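You operate a simulated robot arm through the tools that you are given. There is no shell and no other tool.

You run a simulated robot arm. Do the job below in one go: nothing can be reset, and whatever is moved stays where it is left.

## Task
Press the yellow basket's coffee and set the basket on the small tray.
Fine: leave the slide out again and spill no coffee. Where these are worked on the way, their far stop is far enough and under half their travel is too little: press slide.

The check looks at the end state, three seconds after you hand in, the way a careful person would. Anything else that was tipped, shoved, dropped, spilled or broken makes it a failure.

## Robot
A 7-joint arm with a fingered hand, fixed in place. Base frame: the origin is on the floor under the middle of its stand, x ahead of it, y to its left, z up; the work surface is at about z = 0.8. Units: m, rad, N and s.
With the tool pointing down near the work surface it reaches from about 0.32 to 0.7 m from the base axis. Its first joint turns from -1.204 to 3.002 rad. Payload 3.4 kg.
The tool frame sits at the grasp point between the pads (the TCP): z along the fingers, y along the line on which they close. The tips reach 0.025 m beyond it. The gripper opens to 0.088 m; its body begins 0.029 m behind the TCP. The gripper is a hand of 4 fingers: y runs from the thumb to the fingers, the wrist lies at [-0.013, -0.097, -0.162] in the tool frame, and closing takes about 1.5 s.
Orientation is told as [roll, pitch, yaw] about the base's x, y, z axes, in that order, counted from this pose: with the fingers straight down and the wrist toward the robot, the tool's x, y and z point along [0, 1, 0], [1, 0, 0] and [0, 0, -1] of the base frame.

## Interface
- The arm moves only by the tool step_arm. Its argument "commands" is a list of rows, each an object of numbers (a shift or turn left out is 0, a gripper value left out holds the last): "x", "y", "z": the shift along the base's x, y, z in units of 30 mm (1.0 is 30 mm); "rx", "ry", "rz": the turn, a rotation vector about the base's x, y, z in units of 6 degrees (1.0 is 6 degrees). In form: [{"x": .., "y": .., "z": .., "rx": .., "ry": .., "rz": ..}, ...]. A call has 1 to 20 rows; each row shifts and turns the commanded pose from where the row before left it. "fingers" is the gripper command, from -1 (shut) to 1 (fully open), values between in proportion, set as the call begins (left out, the last holds). A call with a number of a shift or a turn outside -1 to 1 is refused whole. A row lasts 0.2 s, in which the tool goes at most 0.05 m and 0.15 rad; a call with a longer step from one row to the next is refused whole, and so is a gripper value outside its range. A pose out of reach is approached as far as the arm can. The call stops where the force on the tool passes 40 N (or 10 N more than at its start, if that is more) or the arm is blocked; 0.2 s more then pass. The fingers move at their own pace (about 0.108 m/s each) and stop on an object; they squeeze with about 27 N. The grip force told is the motor's: it shows also when the fingers shut on nothing. Time passes only in rows, and 0.2 s behind the last, so rows that do not move let the fingers close. It gives the time, the measured TCP pose, the force on the tool (base axes), the opening and the grip force at its end, in the units of the frame above (readings bear some noise), with the torque about the TCP (base axes, N m) and any sound that the robot's microphone picked up.
- Cameras (640 x 400 px; columns grow to the right, rows downward): "scene" is fixed at [0.2197, 0.5004, 1.5256]; the picture's right is [-0.88, -0.47, 0.00], its down [-0.27, 0.50, -0.82] and it looks along [0.39, -0.73, -0.57] (base axes); focal length 347 px, centre (320, 200). "wrist" rides on the gripper at [0.064, -0.083, -0.098] in the tool frame; the picture's right is [-0.62, 0.37, -0.69], its down [-0.71, -0.63, 0.30] and it looks along [-0.32, 0.68, 0.65] (tool axes); focal length 265 px, centre (320, 200). There is no depth. A picture from a camera that has moved, and an enlarged one, comes with that camera's place and axes in the base frame and with its lens.
- get_image(camera): a new picture of that camera. It takes no simulated time.
- move_column(by): slides the trunk up (or, below 0, down) by that many m; the arm rides with it, the base frame stays. It gives what a move gives, with no picture.
- preshape(shape): the hand has 4 fingers and takes this shape, open, in about a second: jaw (thumb against the fingers, like two jaws); tri (thumb and two fingers); tip (a fingertip pinch); poke (one finger out to press); point (the index stretched); flat (the hand flat); cup (the hand cupped); fist (a fist). The gripper value then closes the fingers along that shape, each until it touches; the sizes above hold for jaw. It gives what a move gives, with no picture.
- enlarge(camera, box): a new picture of the part [left, top, right, bottom] of that camera's present view, enlarged. It takes no simulated time.
- finish_job(): hands the job in; it is judged then, once.

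Places have to be worked out from the pictures, the camera data and where the tool is seen. Open the gripper and draw the arm clear of the work before you hand the job in, unless the task says otherwise.

The tools are called after "Emit:" as a command line: name --argument value ..., lists and objects as JSON in quotes. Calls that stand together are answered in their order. step_arm: Moves the arm, as the interface text tells. Its arguments: {"type":"object","properties":{"commands":{"type":"array","items":{"type":"object","properties":{"x":{"type":"number"},"y":{"type":"number"},"z":{"type":"number"},"rx":{"type":"number"},"ry":{"type":"number"},"rz":{"type":"number"}}}},"fingers":{"type":"number"}},"required":["commands"]} The other tools are called the same way: move_column (by) moves the trunk up or down; preshape (shape) gives the hand a shape; get_image (camera) takes a picture; enlarge (camera, box) takes an enlarged picture of a part of a camera's view; finish_job () hands the job in.

At the start:

```text
clock: 0.0
ee_pos: [0.3351, -0.2903, 1.1206]
ee_rot: [0.002, -0.001, -0.002]
force: [0.3, -0.2, 0.5]
ft_torque: [-0.01, 0.05, 0.02]
finger_gap: 0.0875
finger_force: 0.0
shape: jaw
trunk travel left (down, up): [-0.75, 0.09]
```

scene: 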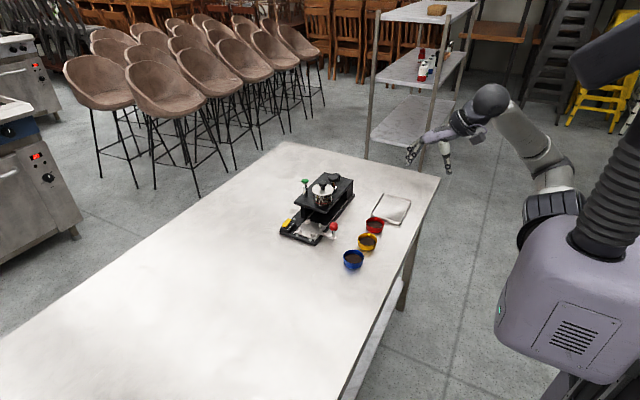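
wrist: 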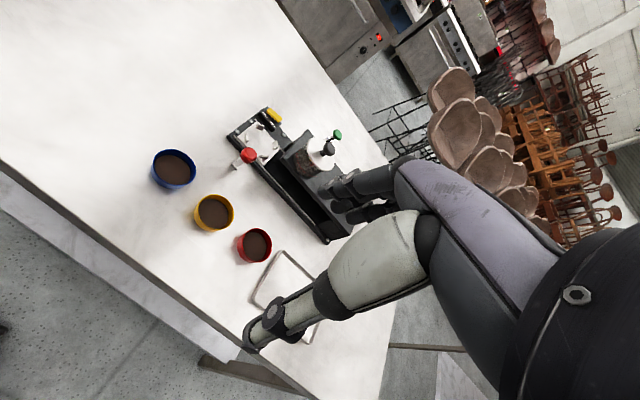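

I start by looking closely at the machine, baskets and tray in both cameras.

Emit:
enlarge --camera "scene" --box '[270, 160, 430, 280]'

Emit:
enlarge --camera "wrist" --box '[140, 90, 380, 340]'

```text
3.33 times, centred on (350, 220) of scene
camera zoom: at [0.2197, 0.5004, 1.5256], right [-0.88, -0.47, 0.0], down [-0.27, 0.5, -0.82], along [0.39, -0.73, -0.57], focal length 1155 px, centre (220, 133)
```

zoom: 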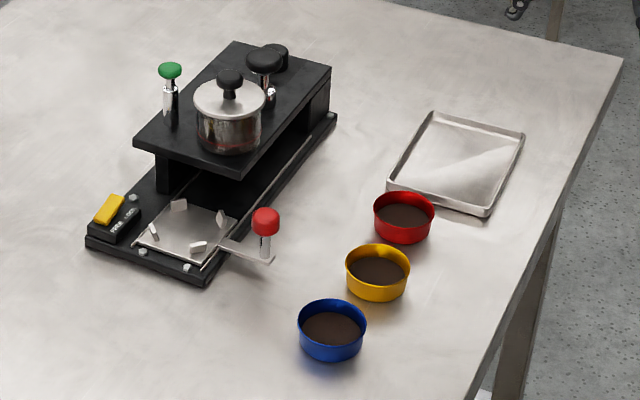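

```text
1.60 times, centred on (260, 215) of wrist
camera zoom: at [0.2522, -0.2277, 1.2189], right [0.37, -0.62, 0.69], down [-0.63, -0.71, -0.3], along [0.68, -0.33, -0.65], focal length 425 px, centre (416, 176)
```

zoom: 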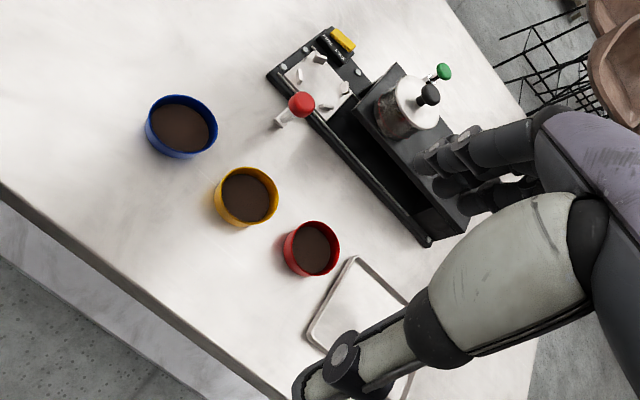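

The baskets lie in a row along y near x≈0.47 (yellow around y≈-0.265), the tray near (0.46,-0.49), and the machine's slide nest near (0.65,-0.24). I zoom tighter on the machine to understand its controls.

Emit:
enlarge --camera "scene" --box '[288, 205, 344, 245]'

Emit:
enlarge --camera "scene" --box '[296, 168, 360, 212]'

Emit:
enlarge --camera "wrist" --box '[220, 95, 350, 245]'

```text
10.00 times, centred on (316, 225) of scene
camera zoom: at [0.2197, 0.5004, 1.5256], right [-0.88, -0.47, 0.0], down [-0.27, 0.5, -0.82], along [0.39, -0.73, -0.57], focal length 3466 px, centre (360, -50)
```

zoom: 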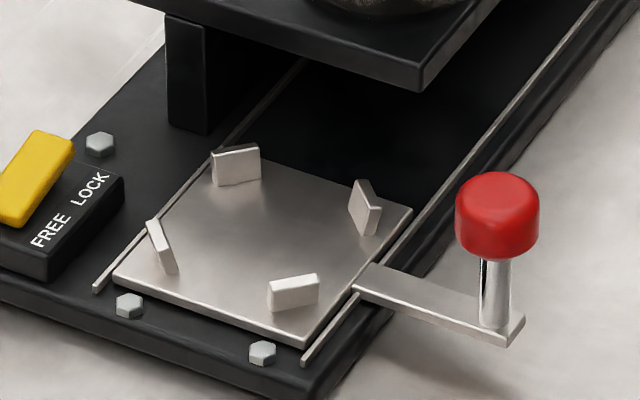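

```text
9.09 times, centred on (328, 190) of scene
camera zoom: at [0.2197, 0.5004, 1.5256], right [-0.88, -0.47, 0.0], down [-0.27, 0.5, -0.82], along [0.39, -0.73, -0.57], focal length 3151 px, centre (247, 291)
```

zoom: 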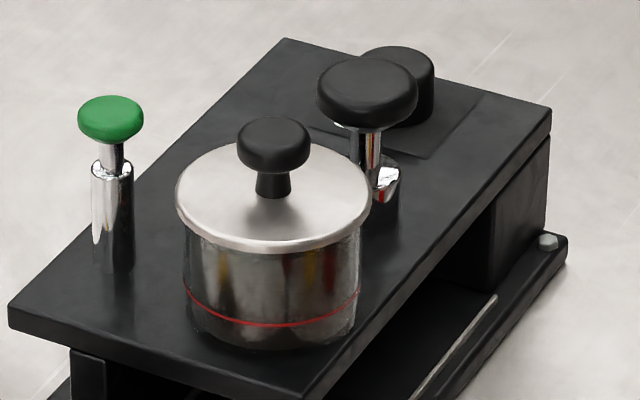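

```text
2.67 times, centred on (285, 170) of wrist
camera zoom: at [0.2522, -0.2277, 1.2189], right [0.37, -0.62, 0.69], down [-0.63, -0.71, -0.3], along [0.68, -0.33, -0.65], focal length 708 px, centre (413, 280)
```

zoom: 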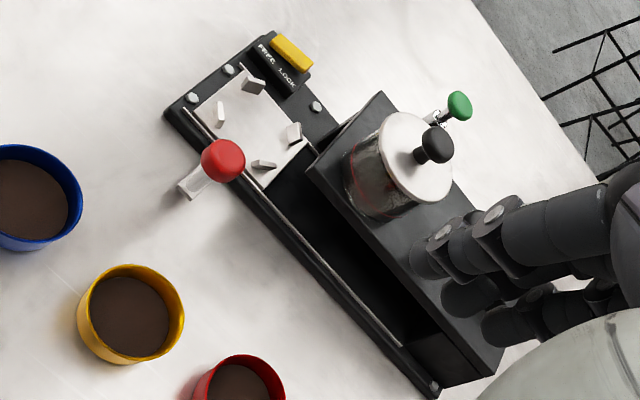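

The machine has a FREE/LOCK switch, a slide with a nest and red knob, and several knobs on top of the bridge. I move the wrist camera to a better viewpoint in front of the machine, staying high above everything.

Emit:
step_arm --commands '[{"x": 0.55, "y": 0.9, "z": -0.3}, {"x": 0.55, "y": 0.9, "z": -0.3}, {"x": 0.55, "y": 0.9, "z": -0.3}, {"x": 0.55, "y": 0.9, "z": -0.3}, {"x": 0.55, "y": 0.9, "z": -0.3}, {"x": 0.55, "y": 0.9, "z": -0.3}, {"x": 0.55, "y": 0.9, "z": -0.3}]'

Emit:
get_image --camera "wrist"

```text
clock: 1.6
ee_pos: [0.4514, -0.1021, 1.0567]
ee_rot: [-0.002, -0.001, -0.001]
force: [0.8, 0.0, 0.3]
ft_torque: [-0.01, -0.02, -0.01]
finger_gap: 0.0877
finger_force: 0.0
shape: jaw
trunk travel left (down, up): [-0.75, 0.09]
```

```text
taken
camera wrist: at [0.3682, -0.0371, 1.1557], right [0.37, -0.62, 0.69], down [-0.63, -0.71, -0.3], along [0.68, -0.33, -0.65], focal length 265 px, centre (320, 200)
```

wrist: 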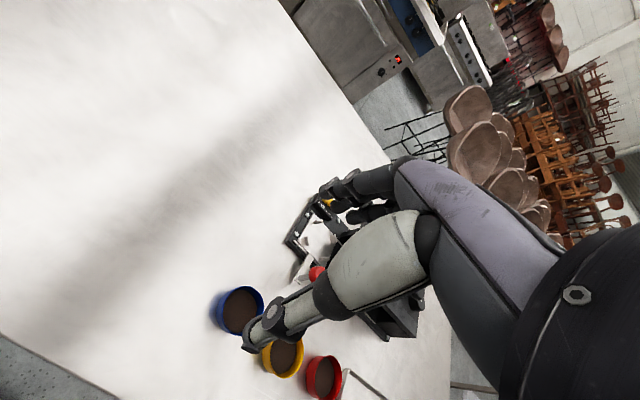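

The hand hides the machine from here. I shift toward -y, so the machine falls in the free left part of the wrist view.

Emit:
step_arm --commands '[{"y": -0.9, "x": 0.1}, {"y": -0.9, "x": 0.1}, {"y": -0.9, "x": 0.1}, {"y": -0.9, "x": 0.1}, {"y": -0.9, "x": 0.1}, {"y": -0.9, "x": 0.1}, {"y": -0.9, "x": 0.1}, {"y": -0.9, "x": 0.1}, {"y": -0.9, "x": 0.1}, {"y": -0.9, "x": 0.1}]'

Emit:
get_image --camera "wrist"

Emit:
enlarge --camera "wrist" --box '[120, 0, 340, 200]'

```text
clock: 3.8
ee_pos: [0.4826, -0.372, 1.0563]
ee_rot: [-0.001, 0.001, 0.0]
force: [-0.3, 0.2, -0.3]
ft_torque: [0.0, 0.0, -0.04]
finger_gap: 0.0878
finger_force: 0.1
shape: jaw
trunk travel left (down, up): [-0.75, 0.09]
```

```text
taken
camera wrist: at [0.3983, -0.3088, 1.1555], right [0.37, -0.62, 0.69], down [-0.63, -0.71, -0.3], along [0.68, -0.32, -0.65], focal length 265 px, centre (320, 200)
```

wrist: 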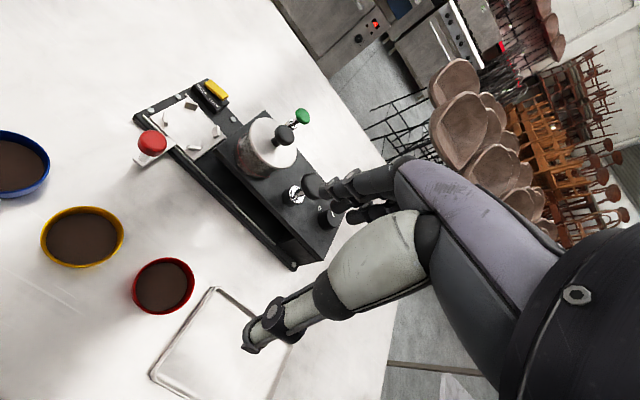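

```text
2.00 times, centred on (230, 100) of wrist
camera zoom: at [0.3983, -0.3088, 1.1555], right [0.37, -0.62, 0.69], down [-0.63, -0.71, -0.3], along [0.68, -0.32, -0.65], focal length 531 px, centre (500, 400)
```

zoom: 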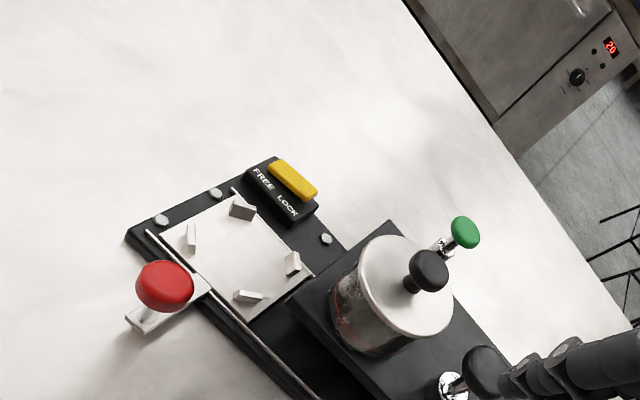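

Emit:
enlarge --camera "wrist" --box '[185, 65, 255, 120]'

Emit:
enlarge --camera "wrist" --box '[215, 95, 355, 240]'

```text
7.27 times, centred on (220, 92) of wrist
camera zoom: at [0.3983, -0.3088, 1.1555], right [0.37, -0.62, 0.69], down [-0.63, -0.71, -0.3], along [0.68, -0.32, -0.65], focal length 1930 px, centre (1047, 982)
```

zoom: 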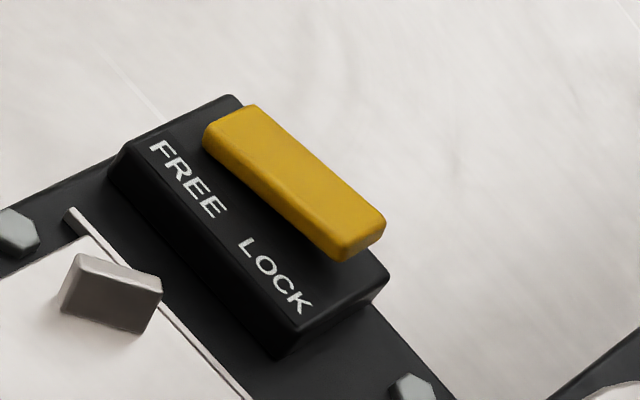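

```text
2.76 times, centred on (285, 168) of wrist
camera zoom: at [0.3983, -0.3088, 1.1555], right [0.37, -0.62, 0.69], down [-0.63, -0.71, -0.3], along [0.68, -0.32, -0.65], focal length 732 px, centre (417, 290)
```

zoom: 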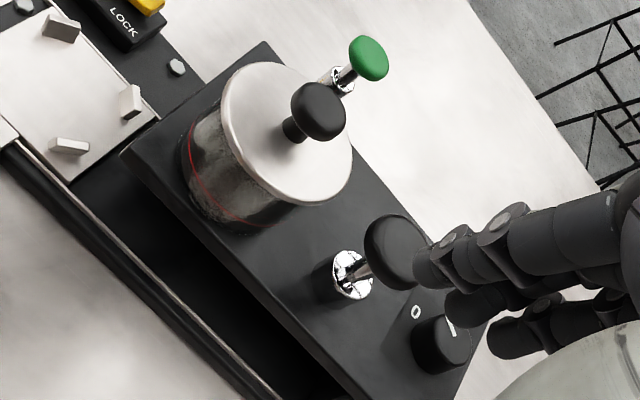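

The yellow block is a FREE/LOCK rocker, the mushroom knob on a chrome shaft sits over the slide's path (~(0.65,-0.41)), and there is a 0/1 dial at the back. I want to look under the bridge from the open +y side, so I turn the hand -90° about z while moving to +y, staying above z≈1.05.

Emit:
step_arm --commands '[{"x": -0.3, "y": 0.85, "rz": -1}, {"x": -0.3, "y": 0.85, "rz": -1}, {"y": 0.85, "rz": -1}, {"y": 0.85, "rz": -1}, {"y": 0.85, "rz": -1}, {"x": 0.3, "y": 0.85, "rz": -1}, {"x": 0.3, "y": 0.85, "rz": -1}, {"x": 0.3, "y": 0.85, "rz": -1}, {"x": 0.4, "y": 0.85, "rz": -1}, {"x": 0.4, "y": 0.85, "rz": -1}, {"x": 0.4, "y": 0.85, "rz": -1}, {"x": 0.5, "y": 0.85, "rz": -1}, {"x": 0.5, "y": 0.85, "rz": -1}, {"x": 0.5, "y": 0.85, "rz": -1}, {"x": 0.5, "y": 0.85, "rz": -1}]'

Emit:
get_image --camera "wrist"

```text
clock: 7.0
ee_pos: [0.5841, 0.02, 1.0575]
ee_rot: [0.005, -0.014, -1.502]
force: [0.0, 0.2, -0.4]
ft_torque: [0.0, -0.02, 0.02]
finger_gap: 0.0878
finger_force: 0.1
shape: jaw
out of reach, approached as far as the arm can: row 15
trunk travel left (down, up): [-0.75, 0.09]
```

```text
taken
camera wrist: at [0.6415, 0.1083, 1.1566], right [-0.6, -0.4, 0.69], down [-0.76, 0.57, -0.32], along [-0.27, -0.71, -0.65], focal length 265 px, centre (320, 200)
```

wrist: 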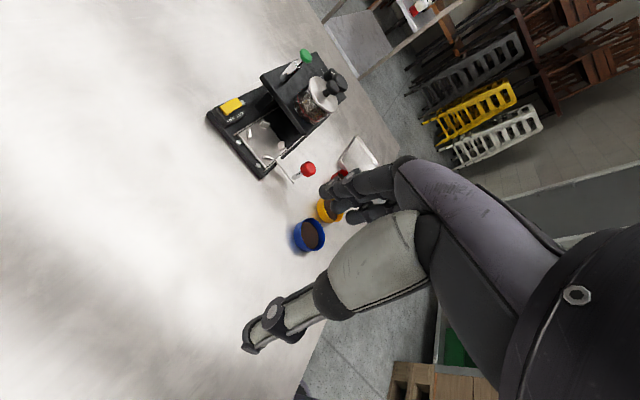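

Good viewpoint. I lower straight down over the empty table area and slightly toward the machine to look beneath the bridge.

Emit:
step_arm --commands '[{"z": -1, "y": -0.3}, {"z": -1, "y": -0.3}, {"z": -1, "y": -0.3}, {"z": -1, "y": -0.3}, {"z": -1, "y": -0.3}, {"z": -0.7, "y": -0.3}]'

Emit:
get_image --camera "wrist"

Emit:
enlarge --camera "wrist" --box '[200, 0, 440, 160]'

```text
clock: 8.4
ee_pos: [0.5855, -0.0438, 0.8853]
ee_rot: [0.001, -0.001, -1.573]
force: [-0.5, 0.1, 0.5]
ft_torque: [0.01, 0.01, -0.05]
finger_gap: 0.0878
finger_force: 0.0
shape: jaw
trunk travel left (down, up): [-0.75, 0.09]
```

```text
taken
camera wrist: at [0.6503, 0.0387, 0.9853], right [-0.62, -0.37, 0.69], down [-0.71, 0.63, -0.3], along [-0.33, -0.68, -0.65], focal length 265 px, centre (320, 200)
```

wrist: 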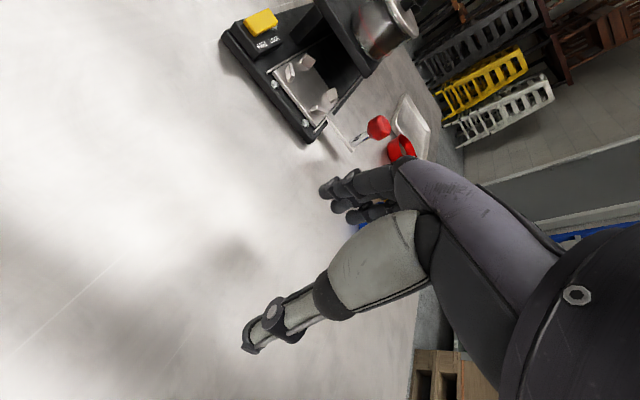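

```text
2.50 times, centred on (320, 80) of wrist
camera zoom: at [0.6503, 0.0387, 0.9853], right [-0.62, -0.37, 0.69], down [-0.71, 0.63, -0.3], along [-0.33, -0.68, -0.65], focal length 664 px, centre (320, 500)
```

zoom: 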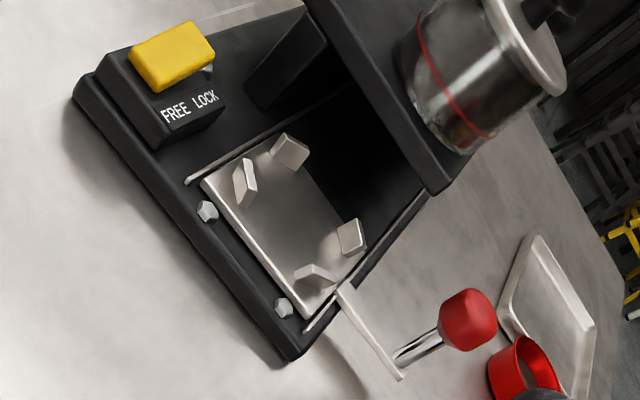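

The rocker's LOCK end stands up with a gap, so it seems to be at FREE now. I tilt the hand so the camera looks more level, to see what hangs under the bridge.

Emit:
step_arm --commands '[{"rx": -1, "z": 0.2}, {"rx": -1, "z": 0.2}, {"rx": -1, "z": 0.2}, {"rx": -1, "z": 0.2}, {"rx": -1, "z": 0.2}]'

Emit:
get_image --camera "wrist"

Emit:
enlarge --camera "wrist" --box '[200, 40, 440, 200]'

```text
clock: 9.6
ee_pos: [0.5902, -0.079, 0.9112]
ee_rot: [-0.002, -0.469, -1.572]
force: [-0.5, -0.9, -0.5]
ft_torque: [0.05, -0.03, 0.0]
finger_gap: 0.0876
finger_force: 0.1
shape: jaw
out of reach, approached as far as the arm can: row 4, 5
trunk travel left (down, up): [-0.75, 0.09]
```

```text
taken
camera wrist: at [0.6541, 0.0395, 0.9617], right [-0.62, -0.01, 0.79], down [-0.71, 0.42, -0.56], along [-0.33, -0.91, -0.27], focal length 265 px, centre (320, 200)
```

wrist: 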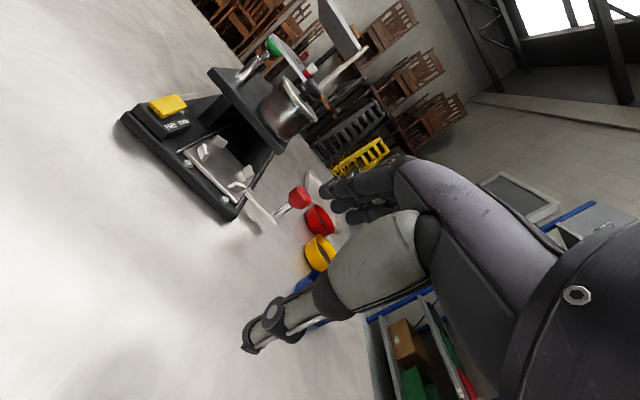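

```text
2.50 times, centred on (320, 120) of wrist
camera zoom: at [0.6541, 0.0395, 0.9617], right [-0.62, -0.01, 0.79], down [-0.71, 0.42, -0.56], along [-0.33, -0.91, -0.27], focal length 664 px, centre (320, 400)
```

zoom: 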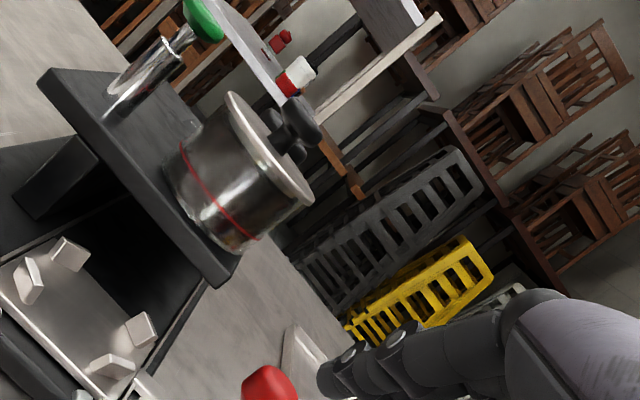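

The interior is too dark to see from here. I untilt and rise, then go look from above at the mushroom knob and the 0/1 dial.

Emit:
step_arm --commands '[{"rx": 1, "z": 0.9}, {"rx": 1, "z": 0.9}, {"rx": 1, "z": 0.9}, {"rx": 1, "z": 0.9}, {"rx": 1, "z": 0.9}, {"y": -0.8}, {"y": -0.9}, {"y": -0.9}, {"y": -0.9}, {"y": -0.9}, {"y": -0.9}, {"y": -0.9}, {"y": -0.9}, {"y": -0.9}, {"y": -0.5}]'

Emit:
get_image --camera "wrist"

```text
clock: 12.8
ee_pos: [0.5887, -0.3329, 1.0467]
ee_rot: [0.001, 0.049, -1.572]
force: [0.1, 0.1, 0.4]
ft_torque: [0.0, 0.0, 0.01]
finger_gap: 0.0878
finger_force: 0.0
shape: jaw
trunk travel left (down, up): [-0.75, 0.09]
```

```text
taken
camera wrist: at [0.653, -0.2558, 1.1501], right [-0.62, -0.4, 0.67], down [-0.71, 0.65, -0.27], along [-0.33, -0.65, -0.69], focal length 265 px, centre (320, 200)
```

wrist: 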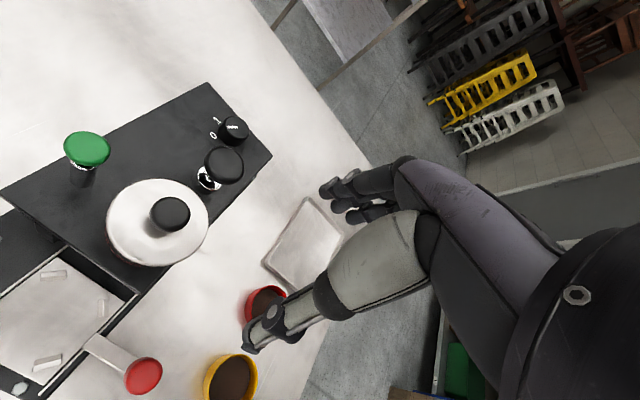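

Emit:
enlarge --camera "wrist" --box '[170, 90, 280, 200]'

Emit:
enlarge --camera "wrist" --box '[0, 90, 240, 280]'

```text
3.64 times, centred on (225, 145) of wrist
camera zoom: at [0.653, -0.2558, 1.1501], right [-0.62, -0.4, 0.67], down [-0.71, 0.65, -0.27], along [-0.33, -0.65, -0.69], focal length 965 px, centre (666, 400)
```

zoom: 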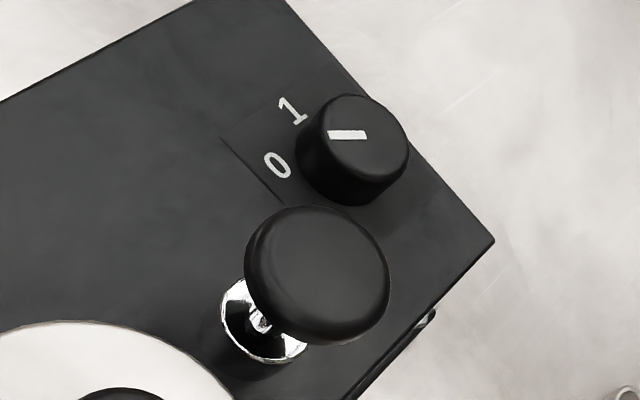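

```text
2.11 times, centred on (120, 185) of wrist
camera zoom: at [0.653, -0.2558, 1.1501], right [-0.62, -0.4, 0.67], down [-0.71, 0.65, -0.27], along [-0.33, -0.65, -0.69], focal length 559 px, centre (741, 232)
```

zoom: 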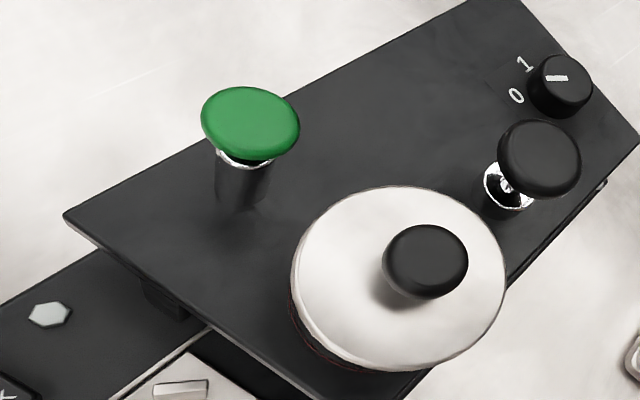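

The dial pointer seems to point to 0. I look at the scene view to judge the hand's geometry relative to the machine now.

Emit:
get_image --camera "scene"

Emit:
enlarge --camera "scene" --box '[270, 100, 430, 220]'

```text
taken
```

scene: 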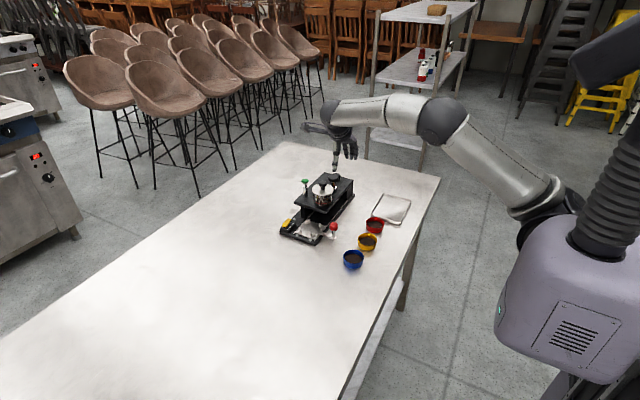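

```text
3.33 times, centred on (350, 160) of scene
camera zoom: at [0.2197, 0.5004, 1.5256], right [-0.88, -0.47, 0.0], down [-0.27, 0.5, -0.82], along [0.39, -0.73, -0.57], focal length 1155 px, centre (220, 333)
```

zoom: 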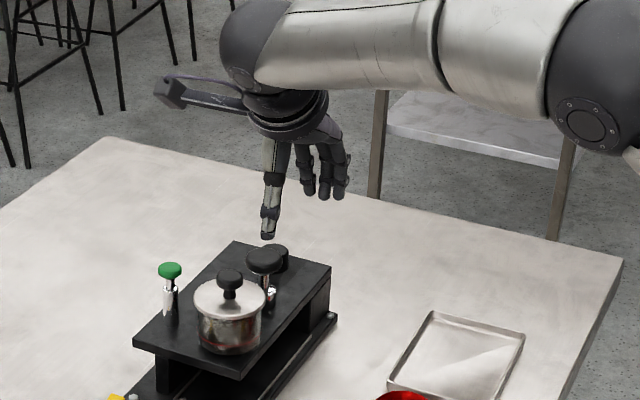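

I zoom on the baskets and tray to measure height and taper, and on the slide's red knob.

Emit:
enlarge --camera "scene" --box '[336, 212, 392, 274]'

Emit:
enlarge --camera "wrist" --box '[0, 230, 300, 400]'

```text
6.45 times, centred on (364, 243) of scene
camera zoom: at [0.2197, 0.5004, 1.5256], right [-0.88, -0.47, 0.0], down [-0.27, 0.5, -0.82], along [0.39, -0.73, -0.57], focal length 2236 px, centre (36, -77)
```

zoom: 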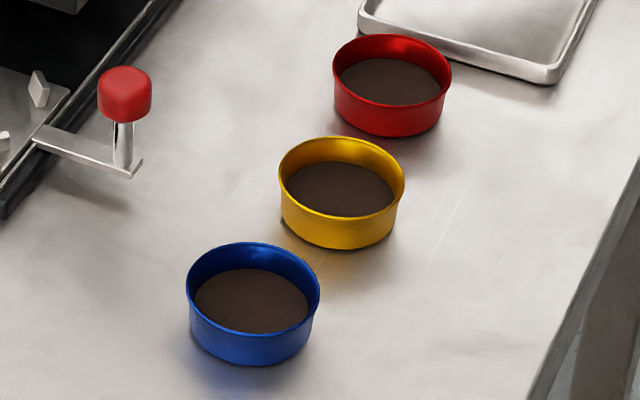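

```text
2.13 times, centred on (150, 315) of wrist
camera zoom: at [0.653, -0.2558, 1.1501], right [-0.62, -0.4, 0.67], down [-0.71, 0.65, -0.27], along [-0.33, -0.65, -0.69], focal length 566 px, centre (683, -45)
```

zoom: 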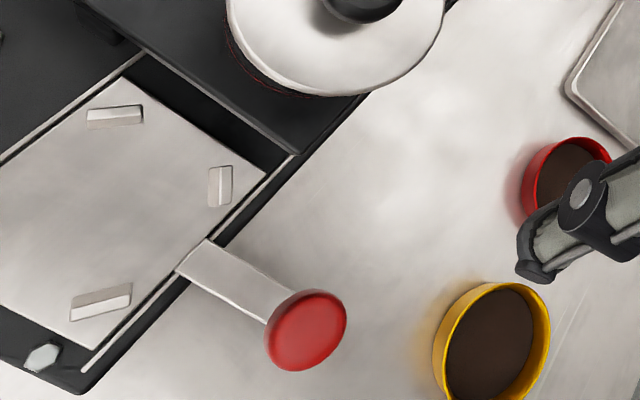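

The baskets are about 60 mm wide and only ~20 mm high; the nest has four corner tabs ~10 mm high. I go back to yaw 0 over the empty table (correcting the small tilt) so I can try hand shapes safely.

Emit:
step_arm --commands '[{"rx": -0.47}, {"x": -0.38, "y": 0.47, "rz": 1}, {"x": -0.38, "y": 0.47, "rz": 1}, {"x": -0.38, "y": 0.47, "rz": 1}, {"x": -0.38, "y": 0.47, "rz": 1}, {"x": -0.38, "y": 0.47, "rz": 1}, {"x": -0.38, "y": 0.47, "rz": 1}, {"x": -0.38, "y": 0.47, "rz": 1}, {"x": -0.38, "y": 0.47, "rz": 1}, {"x": -0.38, "y": 0.47, "rz": 1}, {"x": -0.38, "y": 0.47, "rz": 1}, {"x": -0.38, "y": 0.47, "rz": 1}, {"x": -0.38, "y": 0.47, "rz": 1}, {"x": -0.38, "y": 0.47, "rz": 1}, {"x": -0.38, "y": 0.47, "rz": 1}, {"x": -0.38, "y": 0.47, "rz": 1}]'

Emit:
enlarge --camera "scene" --box '[280, 90, 480, 240]'

```text
clock: 16.2
ee_pos: [0.4445, -0.1393, 1.0257]
ee_rot: [0.008, 0.017, -0.056]
force: [0.9, 0.4, 0.3]
ft_torque: [-0.01, -0.01, 0.01]
finger_gap: 0.0876
finger_force: 0.0
shape: jaw
out of reach, approached as far as the arm can: row 13, 14, 15, 16
trunk travel left (down, up): [-0.75, 0.09]
```

```text
2.67 times, centred on (380, 165) of scene
camera zoom: at [0.2197, 0.5004, 1.5256], right [-0.88, -0.47, 0.0], down [-0.27, 0.5, -0.82], along [0.39, -0.73, -0.57], focal length 924 px, centre (160, 293)
```

zoom: 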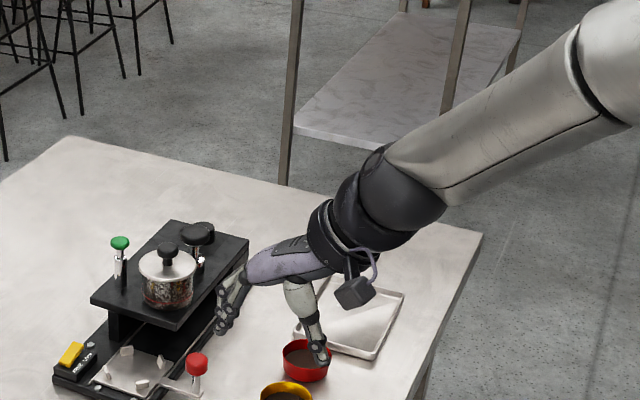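

The arm stalled slightly short of yaw 0; I correct the small orientation residual.

Emit:
step_arm --commands '[{"rz": 0.25, "rx": -0.04, "ry": -0.08, "z": 0.3}, {"rz": 0.28, "rx": -0.04, "ry": -0.08, "z": 0.3}, {"y": -0.3}]'

Emit:
get_image --camera "scene"

```text
clock: 17.0
ee_pos: [0.4519, -0.1516, 1.037]
ee_rot: [-0.015, 0.001, 0.005]
force: [0.8, -0.1, -0.6]
ft_torque: [-0.01, -0.01, -0.01]
finger_gap: 0.0877
finger_force: 0.1
shape: jaw
out of reach, approached as far as the arm can: row 1, 2
trunk travel left (down, up): [-0.75, 0.09]
```

```text
taken
```

scene: 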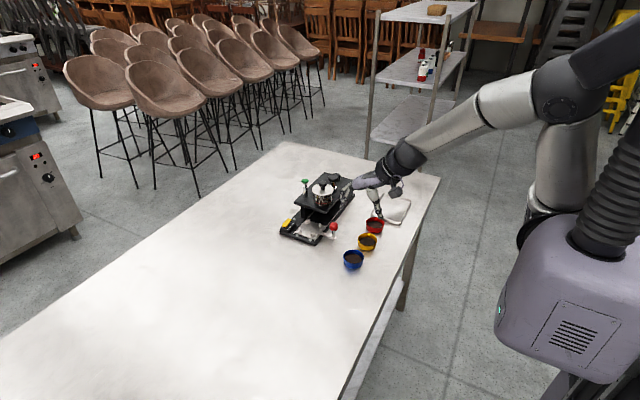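

Now I try the "tip" shape here, well above the table, and look at it in both cameras.

Emit:
preshape --shape "tip"

Emit:
get_image --camera "wrist"

Emit:
enlarge --camera "scene" --box '[320, 130, 430, 240]'

```text
clock: 17.9
ee_pos: [0.4523, -0.1515, 1.0367]
ee_rot: [-0.012, -0.001, 0.005]
force: [-0.1, 0.0, 0.1]
ft_torque: [0.07, 0.01, -0.01]
finger_gap: 0.0878
finger_force: 0.1
shape: tip
trunk travel left (down, up): [-0.75, 0.09]
```

```text
taken
camera wrist: at [0.368, -0.0864, 1.1349], right [0.37, -0.61, 0.7], down [-0.63, -0.72, -0.3], along [0.68, -0.33, -0.65], focal length 265 px, centre (320, 200)
```

wrist: 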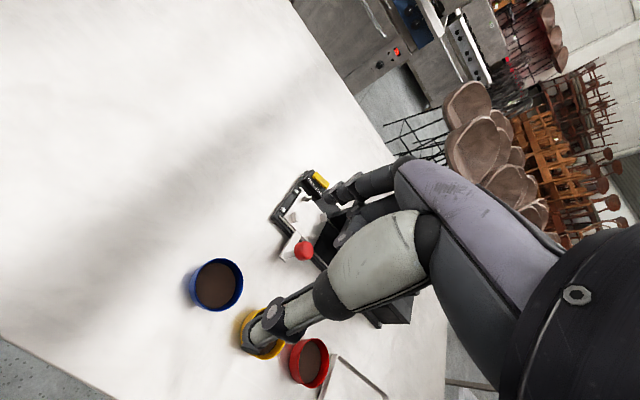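

```text
3.64 times, centred on (375, 185) of scene
camera zoom: at [0.2197, 0.5004, 1.5256], right [-0.88, -0.47, 0.0], down [-0.27, 0.5, -0.82], along [0.39, -0.73, -0.57], focal length 1260 px, centre (120, 254)
```

zoom: 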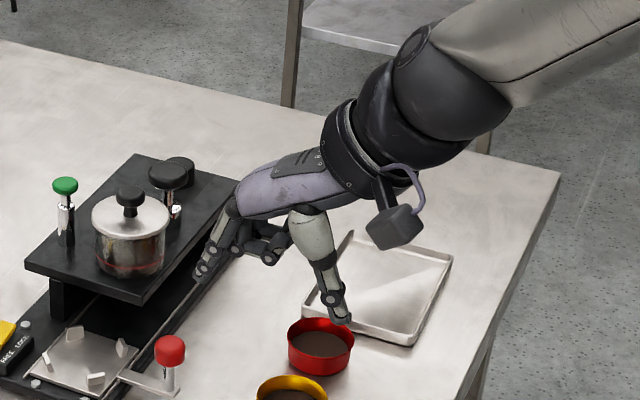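

In "tip" the index and thumb face each other along x and the others curl away — good for the basket between the nest tabs. Now I look at the "poke" shape for pushing the slide and pressing.

Emit:
preshape --shape "poke"

Emit:
get_image --camera "wrist"

Emit:
enlarge --camera "scene" --box '[320, 130, 430, 240]'

```text
clock: 18.8
ee_pos: [0.4517, -0.1508, 1.0362]
ee_rot: [-0.012, 0.0, 0.002]
force: [-0.4, -0.1, 0.1]
ft_torque: [0.01, 0.01, 0.01]
finger_gap: 0.0
finger_force: 0.2
shape: poke
trunk travel left (down, up): [-0.75, 0.09]
```

```text
taken
camera wrist: at [0.368, -0.0863, 1.1349], right [0.37, -0.61, 0.7], down [-0.63, -0.72, -0.3], along [0.68, -0.33, -0.65], focal length 265 px, centre (320, 200)
```

wrist: 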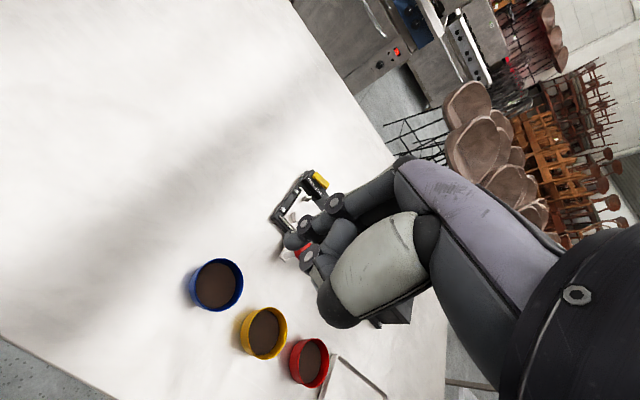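

```text
3.64 times, centred on (375, 185) of scene
camera zoom: at [0.2197, 0.5004, 1.5256], right [-0.88, -0.47, 0.0], down [-0.27, 0.5, -0.82], along [0.39, -0.73, -0.57], focal length 1260 px, centre (120, 254)
```

zoom: 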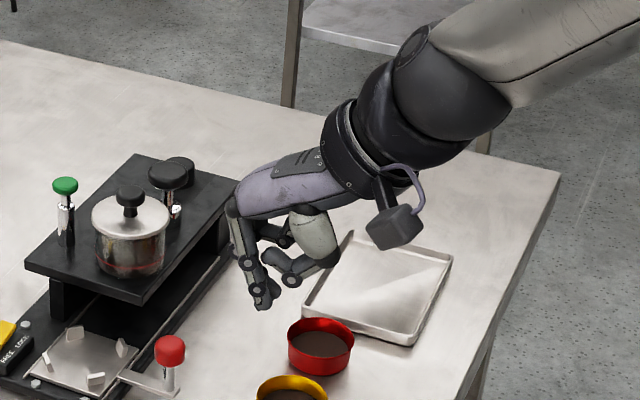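

The slide plate's rail end puts the nest right under the black mushroom knob at its far stop, so that knob is the press plunger. Now I set the "tip" shape and go above the yellow basket (≈(0.466,-0.274)), with a slight yaw of -6° so the index will clear the rocker block at the nest later.

Emit:
preshape --shape "tip"

Emit:
step_arm --commands '[{"y": -0.8, "x": 0.1, "rz": -0.5, "rx": 0.06}, {"y": -0.8, "x": 0.1, "rz": -0.5, "rx": 0.06}, {"y": -0.8, "x": 0.1}, {"y": -0.8, "x": 0.1}, {"y": -0.9, "x": 0.1}, {"z": -0.7}, {"z": -0.7}, {"z": -0.7}, {"z": -0.7}, {"z": -0.5}]' --fingers 1

Emit:
get_image --camera "wrist"

Emit:
enlarge --camera "scene" --box '[320, 180, 420, 280]'

```text
clock: 19.7
ee_pos: [0.4524, -0.1514, 1.0363]
ee_rot: [-0.012, 0.002, 0.006]
force: [0.5, -0.2, 0.0]
ft_torque: [-0.01, 0.01, -0.02]
finger_gap: 0.0882
finger_force: 0.1
shape: tip
trunk travel left (down, up): [-0.75, 0.09]
```

```text
clock: 21.9
ee_pos: [0.4671, -0.2745, 0.9372]
ee_rot: [-0.003, 0.0, -0.103]
force: [0.4, -0.5, -0.1]
ft_torque: [0.0, 0.0, -0.02]
finger_gap: 0.0878
finger_force: 0.1
shape: tip
trunk travel left (down, up): [-0.75, 0.09]
```

```text
taken
camera wrist: at [0.3909, -0.2028, 1.0358], right [0.3, -0.65, 0.69], down [-0.7, -0.65, -0.3], along [0.65, -0.39, -0.65], focal length 265 px, centre (320, 200)
```

wrist: 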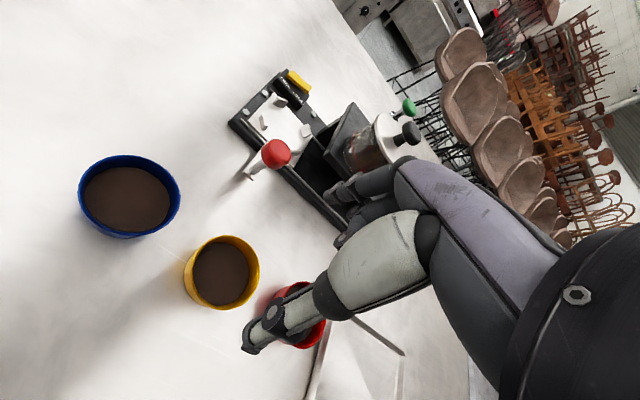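

```text
4.00 times, centred on (370, 230) of scene
camera zoom: at [0.2197, 0.5004, 1.5256], right [-0.88, -0.47, 0.0], down [-0.27, 0.5, -0.82], along [0.39, -0.73, -0.57], focal length 1386 px, centre (120, 80)
```

zoom: 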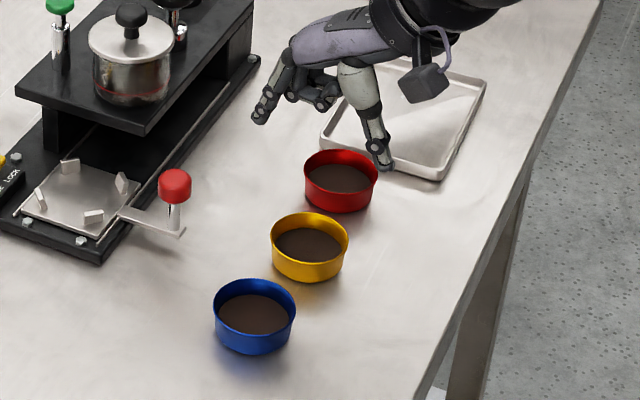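

The wrist view puts the yellow basket at ≈(0.467,-0.273), and the finger midpoint is right above it. I descend to z≈0.84 with the fingers fully open straddling it, then check.

Emit:
step_arm --commands '[{"z": -0.6}, {"z": -0.6}, {"z": -0.6}, {"z": -0.5}, {"z": -0.5}, {"z": -0.4}]'

Emit:
enlarge --camera "wrist" --box '[160, 140, 420, 380]'

Emit:
enlarge --camera "scene" --box '[330, 200, 410, 270]'

```text
clock: 23.3
ee_pos: [0.4688, -0.2745, 0.8409]
ee_rot: [-0.001, 0.0, -0.102]
force: [-0.5, -0.7, -0.6]
ft_torque: [0.0, 0.0, 0.01]
finger_gap: 0.0878
finger_force: 0.1
shape: tip
trunk travel left (down, up): [-0.75, 0.09]
```

```text
1.67 times, centred on (290, 260) of wrist
camera zoom: at [0.391, -0.2026, 0.9403], right [0.3, -0.65, 0.69], down [-0.7, -0.65, -0.3], along [0.65, -0.39, -0.65], focal length 442 px, centre (370, 100)
```

zoom: 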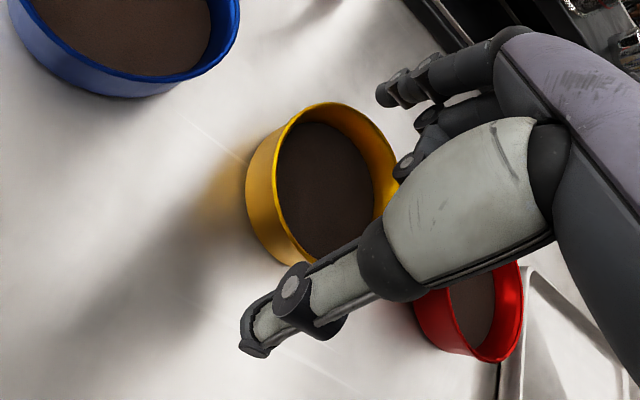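

```text
5.71 times, centred on (370, 235) of scene
camera zoom: at [0.2197, 0.5004, 1.5256], right [-0.88, -0.47, 0.0], down [-0.27, 0.5, -0.82], along [0.39, -0.73, -0.57], focal length 1981 px, centre (34, 0)
```

zoom: 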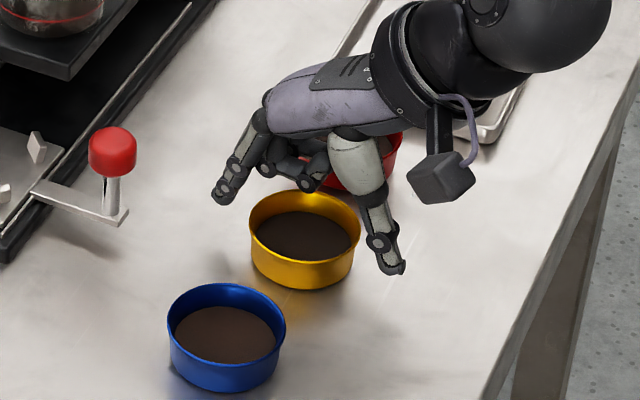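

Thumb and index straddle the yellow basket evenly and clear blue and red. I lower ~8 mm more and close gently.

Emit:
step_arm --commands '[{"z": -0.15}, {"z": -0.15}, {}]'

Emit:
step_arm --commands '[{}, {}, {}, {}, {}, {}, {}, {}]' --fingers -1

Emit:
enlarge --camera "scene" --box '[330, 200, 410, 270]'

Emit:
enlarge --camera "wrist" --box '[160, 140, 420, 380]'

```text
clock: 24.1
ee_pos: [0.4663, -0.2746, 0.8315]
ee_rot: [0.002, -0.001, -0.104]
force: [0.0, 0.6, 0.4]
ft_torque: [0.01, 0.02, -0.01]
finger_gap: 0.0879
finger_force: 0.0
shape: tip
trunk travel left (down, up): [-0.75, 0.09]
```

```text
clock: 25.9
ee_pos: [0.4669, -0.2733, 0.8326]
ee_rot: [-0.001, 0.0, -0.104]
force: [0.1, 0.5, -0.1]
ft_torque: [0.0, -0.02, -0.02]
finger_gap: 0.0485
finger_force: 27.3
shape: tip
trunk travel left (down, up): [-0.75, 0.09]
```

```text
5.71 times, centred on (370, 235) of scene
camera zoom: at [0.2197, 0.5004, 1.5256], right [-0.88, -0.47, 0.0], down [-0.27, 0.5, -0.82], along [0.39, -0.73, -0.57], focal length 1981 px, centre (34, 0)
```

zoom: 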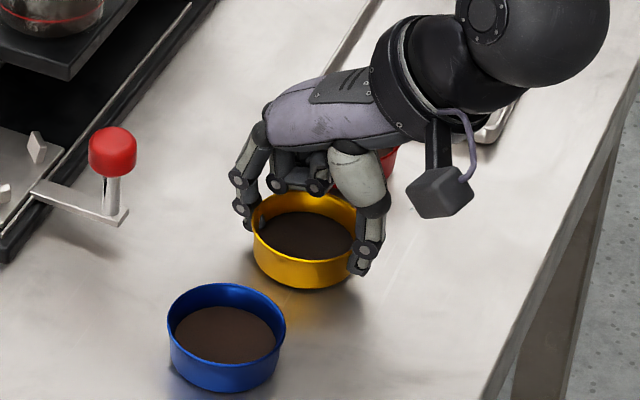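

```text
1.67 times, centred on (290, 260) of wrist
camera zoom: at [0.3906, -0.2026, 0.9318], right [0.3, -0.65, 0.69], down [-0.7, -0.65, -0.3], along [0.65, -0.39, -0.65], focal length 442 px, centre (370, 100)
```

zoom: 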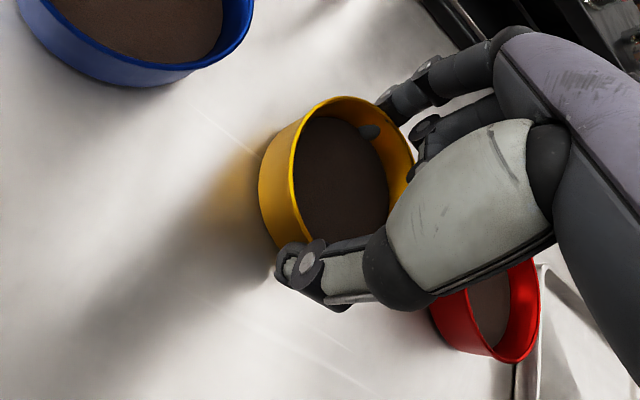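

The grip reads 27 N, but I see a dark spot near the index inside the rim; I zoom in before lifting.

Emit:
enlarge --camera "scene" --box '[352, 222, 388, 256]'

Emit:
enlarge --camera "wrist" --box '[250, 180, 350, 270]'

```text
11.76 times, centred on (370, 239) of scene
camera zoom: at [0.2197, 0.5004, 1.5256], right [-0.88, -0.47, 0.0], down [-0.27, 0.5, -0.82], along [0.39, -0.73, -0.57], focal length 4078 px, centre (-268, -259)
```

zoom: 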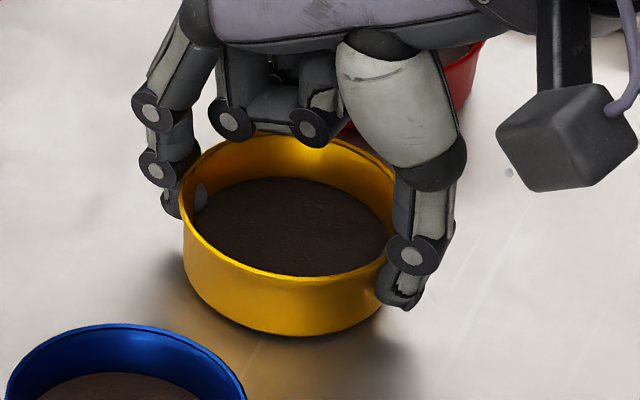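

```text
4.44 times, centred on (300, 225) of wrist
camera zoom: at [0.3906, -0.2026, 0.9318], right [0.3, -0.65, 0.69], down [-0.7, -0.65, -0.3], along [0.65, -0.39, -0.65], focal length 1180 px, centre (409, 89)
```

zoom: 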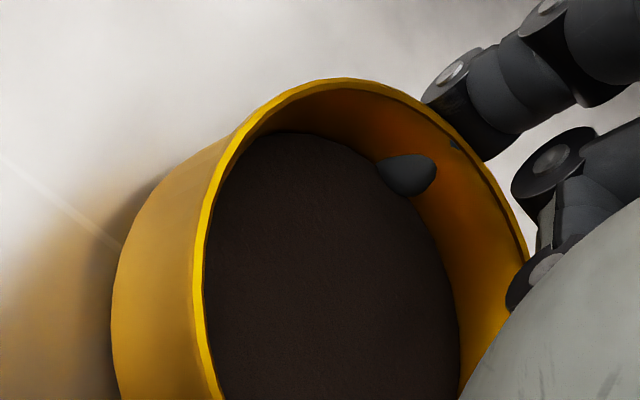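

The index pad's rounded tip seems to press slightly through the thin wall visually; the grip is steady at 27 N. I lift very slowly by ~2 cm and check it stays level.

Emit:
step_arm --commands '[{"z": 0.1}, {"z": 0.1}, {"z": 0.15}, {"z": 0.2}, {"z": 0.2}]'

Emit:
enlarge --camera "scene" --box '[340, 205, 396, 260]'

Emit:
enlarge --camera "wrist" --box '[160, 140, 420, 380]'

```text
clock: 27.1
ee_pos: [0.4672, -0.2748, 0.8555]
ee_rot: [0.001, 0.002, -0.103]
force: [0.8, 0.1, -1.9]
ft_torque: [0.0, -0.04, -0.02]
finger_gap: 0.0482
finger_force: 27.0
shape: tip
trunk travel left (down, up): [-0.75, 0.09]
```

```text
7.27 times, centred on (368, 232) of scene
camera zoom: at [0.2197, 0.5004, 1.5256], right [-0.88, -0.47, 0.0], down [-0.27, 0.5, -0.82], along [0.39, -0.73, -0.57], focal length 2521 px, centre (-29, -36)
```

zoom: 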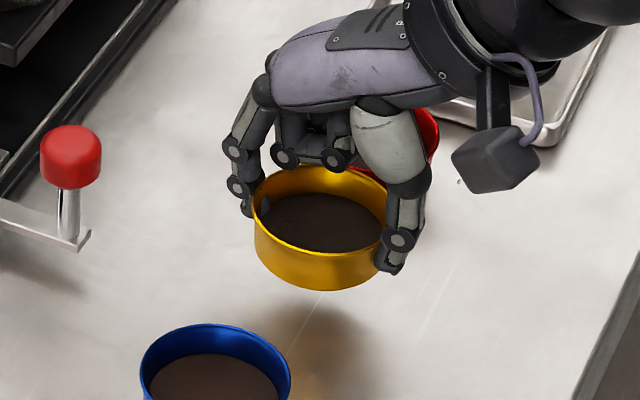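

```text
1.67 times, centred on (290, 260) of wrist
camera zoom: at [0.3903, -0.2027, 0.9544], right [0.3, -0.65, 0.69], down [-0.7, -0.65, -0.3], along [0.65, -0.39, -0.65], focal length 442 px, centre (370, 100)
```

zoom: 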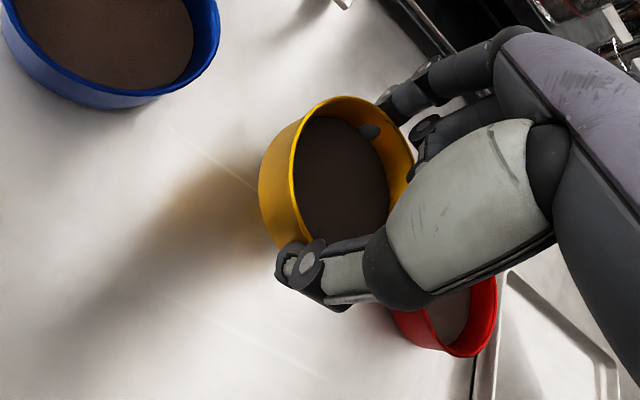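

The basket lifts level (~1.9 N). I raise it to z≈0.93 and carry it slowly to above the nest, then inspect clearances to the bridge before lowering.

Emit:
step_arm --commands '[{"z": 0.3}, {"z": 0.5}, {"z": 0.5}, {"z": 0.5}, {"z": 0.4}, {"z": 0.3}, {"x": 0.2, "y": 0.05}, {"x": 0.4, "y": 0.1}, {"x": 0.5, "y": 0.1}, {"x": 0.5, "y": 0.1}, {"x": 0.5, "y": 0.1}, {"x": 0.5, "y": 0.1}, {"x": 0.5, "y": 0.1}, {"x": 0.5, "y": 0.1}, {"x": 0.5, "y": 0.1}, {"x": 0.5, "y": 0.1}, {"x": 0.4, "y": 0.1}, {"x": 0.2, "y": 0.05}]'

Emit:
get_image --camera "wrist"

Emit:
enlarge --camera "scene" --box '[270, 160, 370, 250]'

```text
clock: 30.9
ee_pos: [0.623, -0.2409, 0.9304]
ee_rot: [-0.001, 0.002, -0.103]
force: [0.3, 0.0, 0.2]
ft_torque: [0.02, 0.02, 0.01]
finger_gap: 0.0478
finger_force: 26.7
shape: tip
trunk travel left (down, up): [-0.75, 0.09]
```

```text
taken
camera wrist: at [0.5468, -0.1688, 1.0287], right [0.3, -0.65, 0.69], down [-0.7, -0.65, -0.3], along [0.65, -0.39, -0.65], focal length 265 px, centre (320, 200)
```

wrist: 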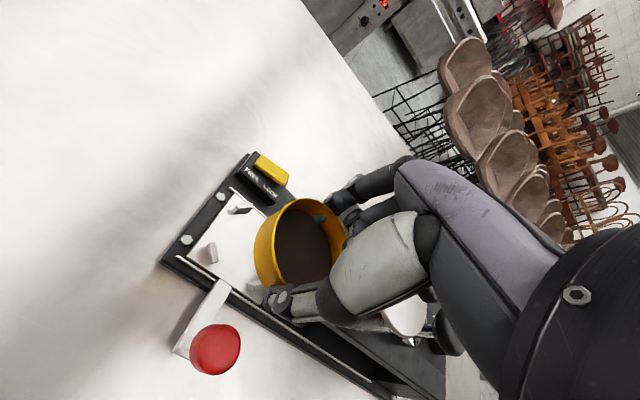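

```text
4.44 times, centred on (320, 205) of scene
camera zoom: at [0.2197, 0.5004, 1.5256], right [-0.88, -0.47, 0.0], down [-0.27, 0.5, -0.82], along [0.39, -0.73, -0.57], focal length 1540 px, centre (320, 178)
```

zoom: 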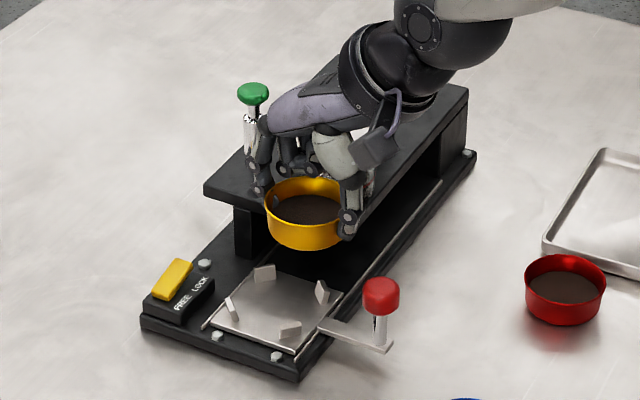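

The basket is steady over the machine. I zoom on the nest in the wrist view to fix its centre precisely.

Emit:
enlarge --camera "wrist" --box '[150, 140, 370, 390]'

Emit:
enlarge --camera "scene" --box '[295, 180, 350, 245]'

```text
1.60 times, centred on (260, 265) of wrist
camera zoom: at [0.5468, -0.1688, 1.0287], right [0.3, -0.65, 0.69], down [-0.7, -0.65, -0.3], along [0.65, -0.39, -0.65], focal length 425 px, centre (416, 96)
```

zoom: 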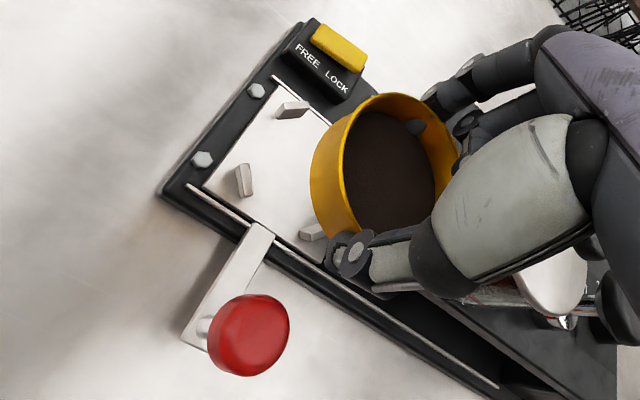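

```text
6.15 times, centred on (322, 212) of scene
camera zoom: at [0.2197, 0.5004, 1.5256], right [-0.88, -0.47, 0.0], down [-0.27, 0.5, -0.82], along [0.39, -0.73, -0.57], focal length 2133 px, centre (305, 123)
```

zoom: 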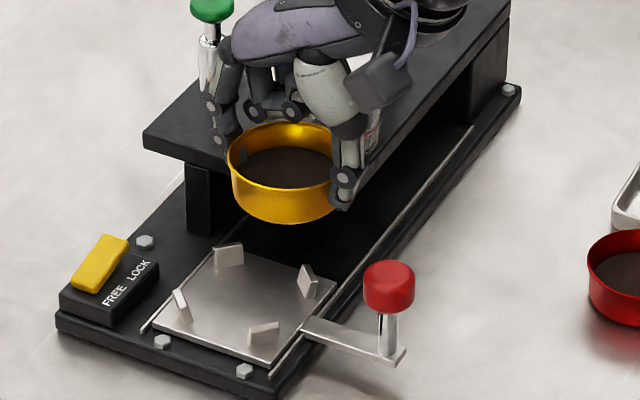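

I need the exact place of the rocker block relative to the index finger, so I zoom on it in both cameras.

Emit:
enlarge --camera "wrist" --box '[220, 140, 300, 220]'

Emit:
enlarge --camera "scene" --box '[278, 200, 334, 244]'

```text
5.00 times, centred on (260, 180) of wrist
camera zoom: at [0.5468, -0.1688, 1.0287], right [0.3, -0.65, 0.69], down [-0.7, -0.65, -0.3], along [0.65, -0.39, -0.65], focal length 1327 px, centre (620, 300)
```

zoom: 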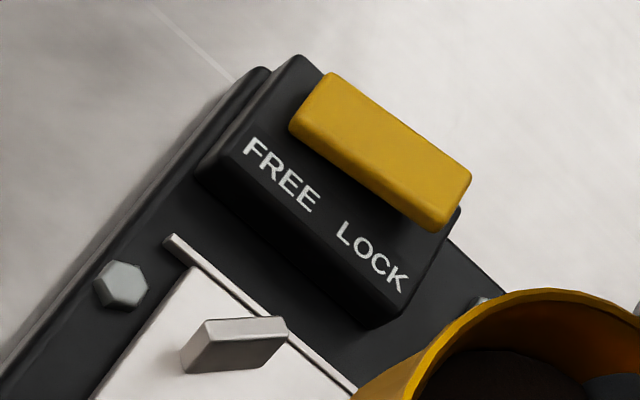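

```text
9.09 times, centred on (306, 222) of scene
camera zoom: at [0.2197, 0.5004, 1.5256], right [-0.88, -0.47, 0.0], down [-0.27, 0.5, -0.82], along [0.39, -0.73, -0.57], focal length 3151 px, centre (447, 0)
```

zoom: 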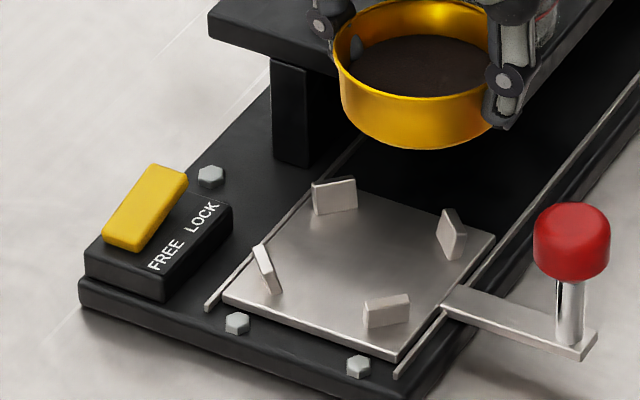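

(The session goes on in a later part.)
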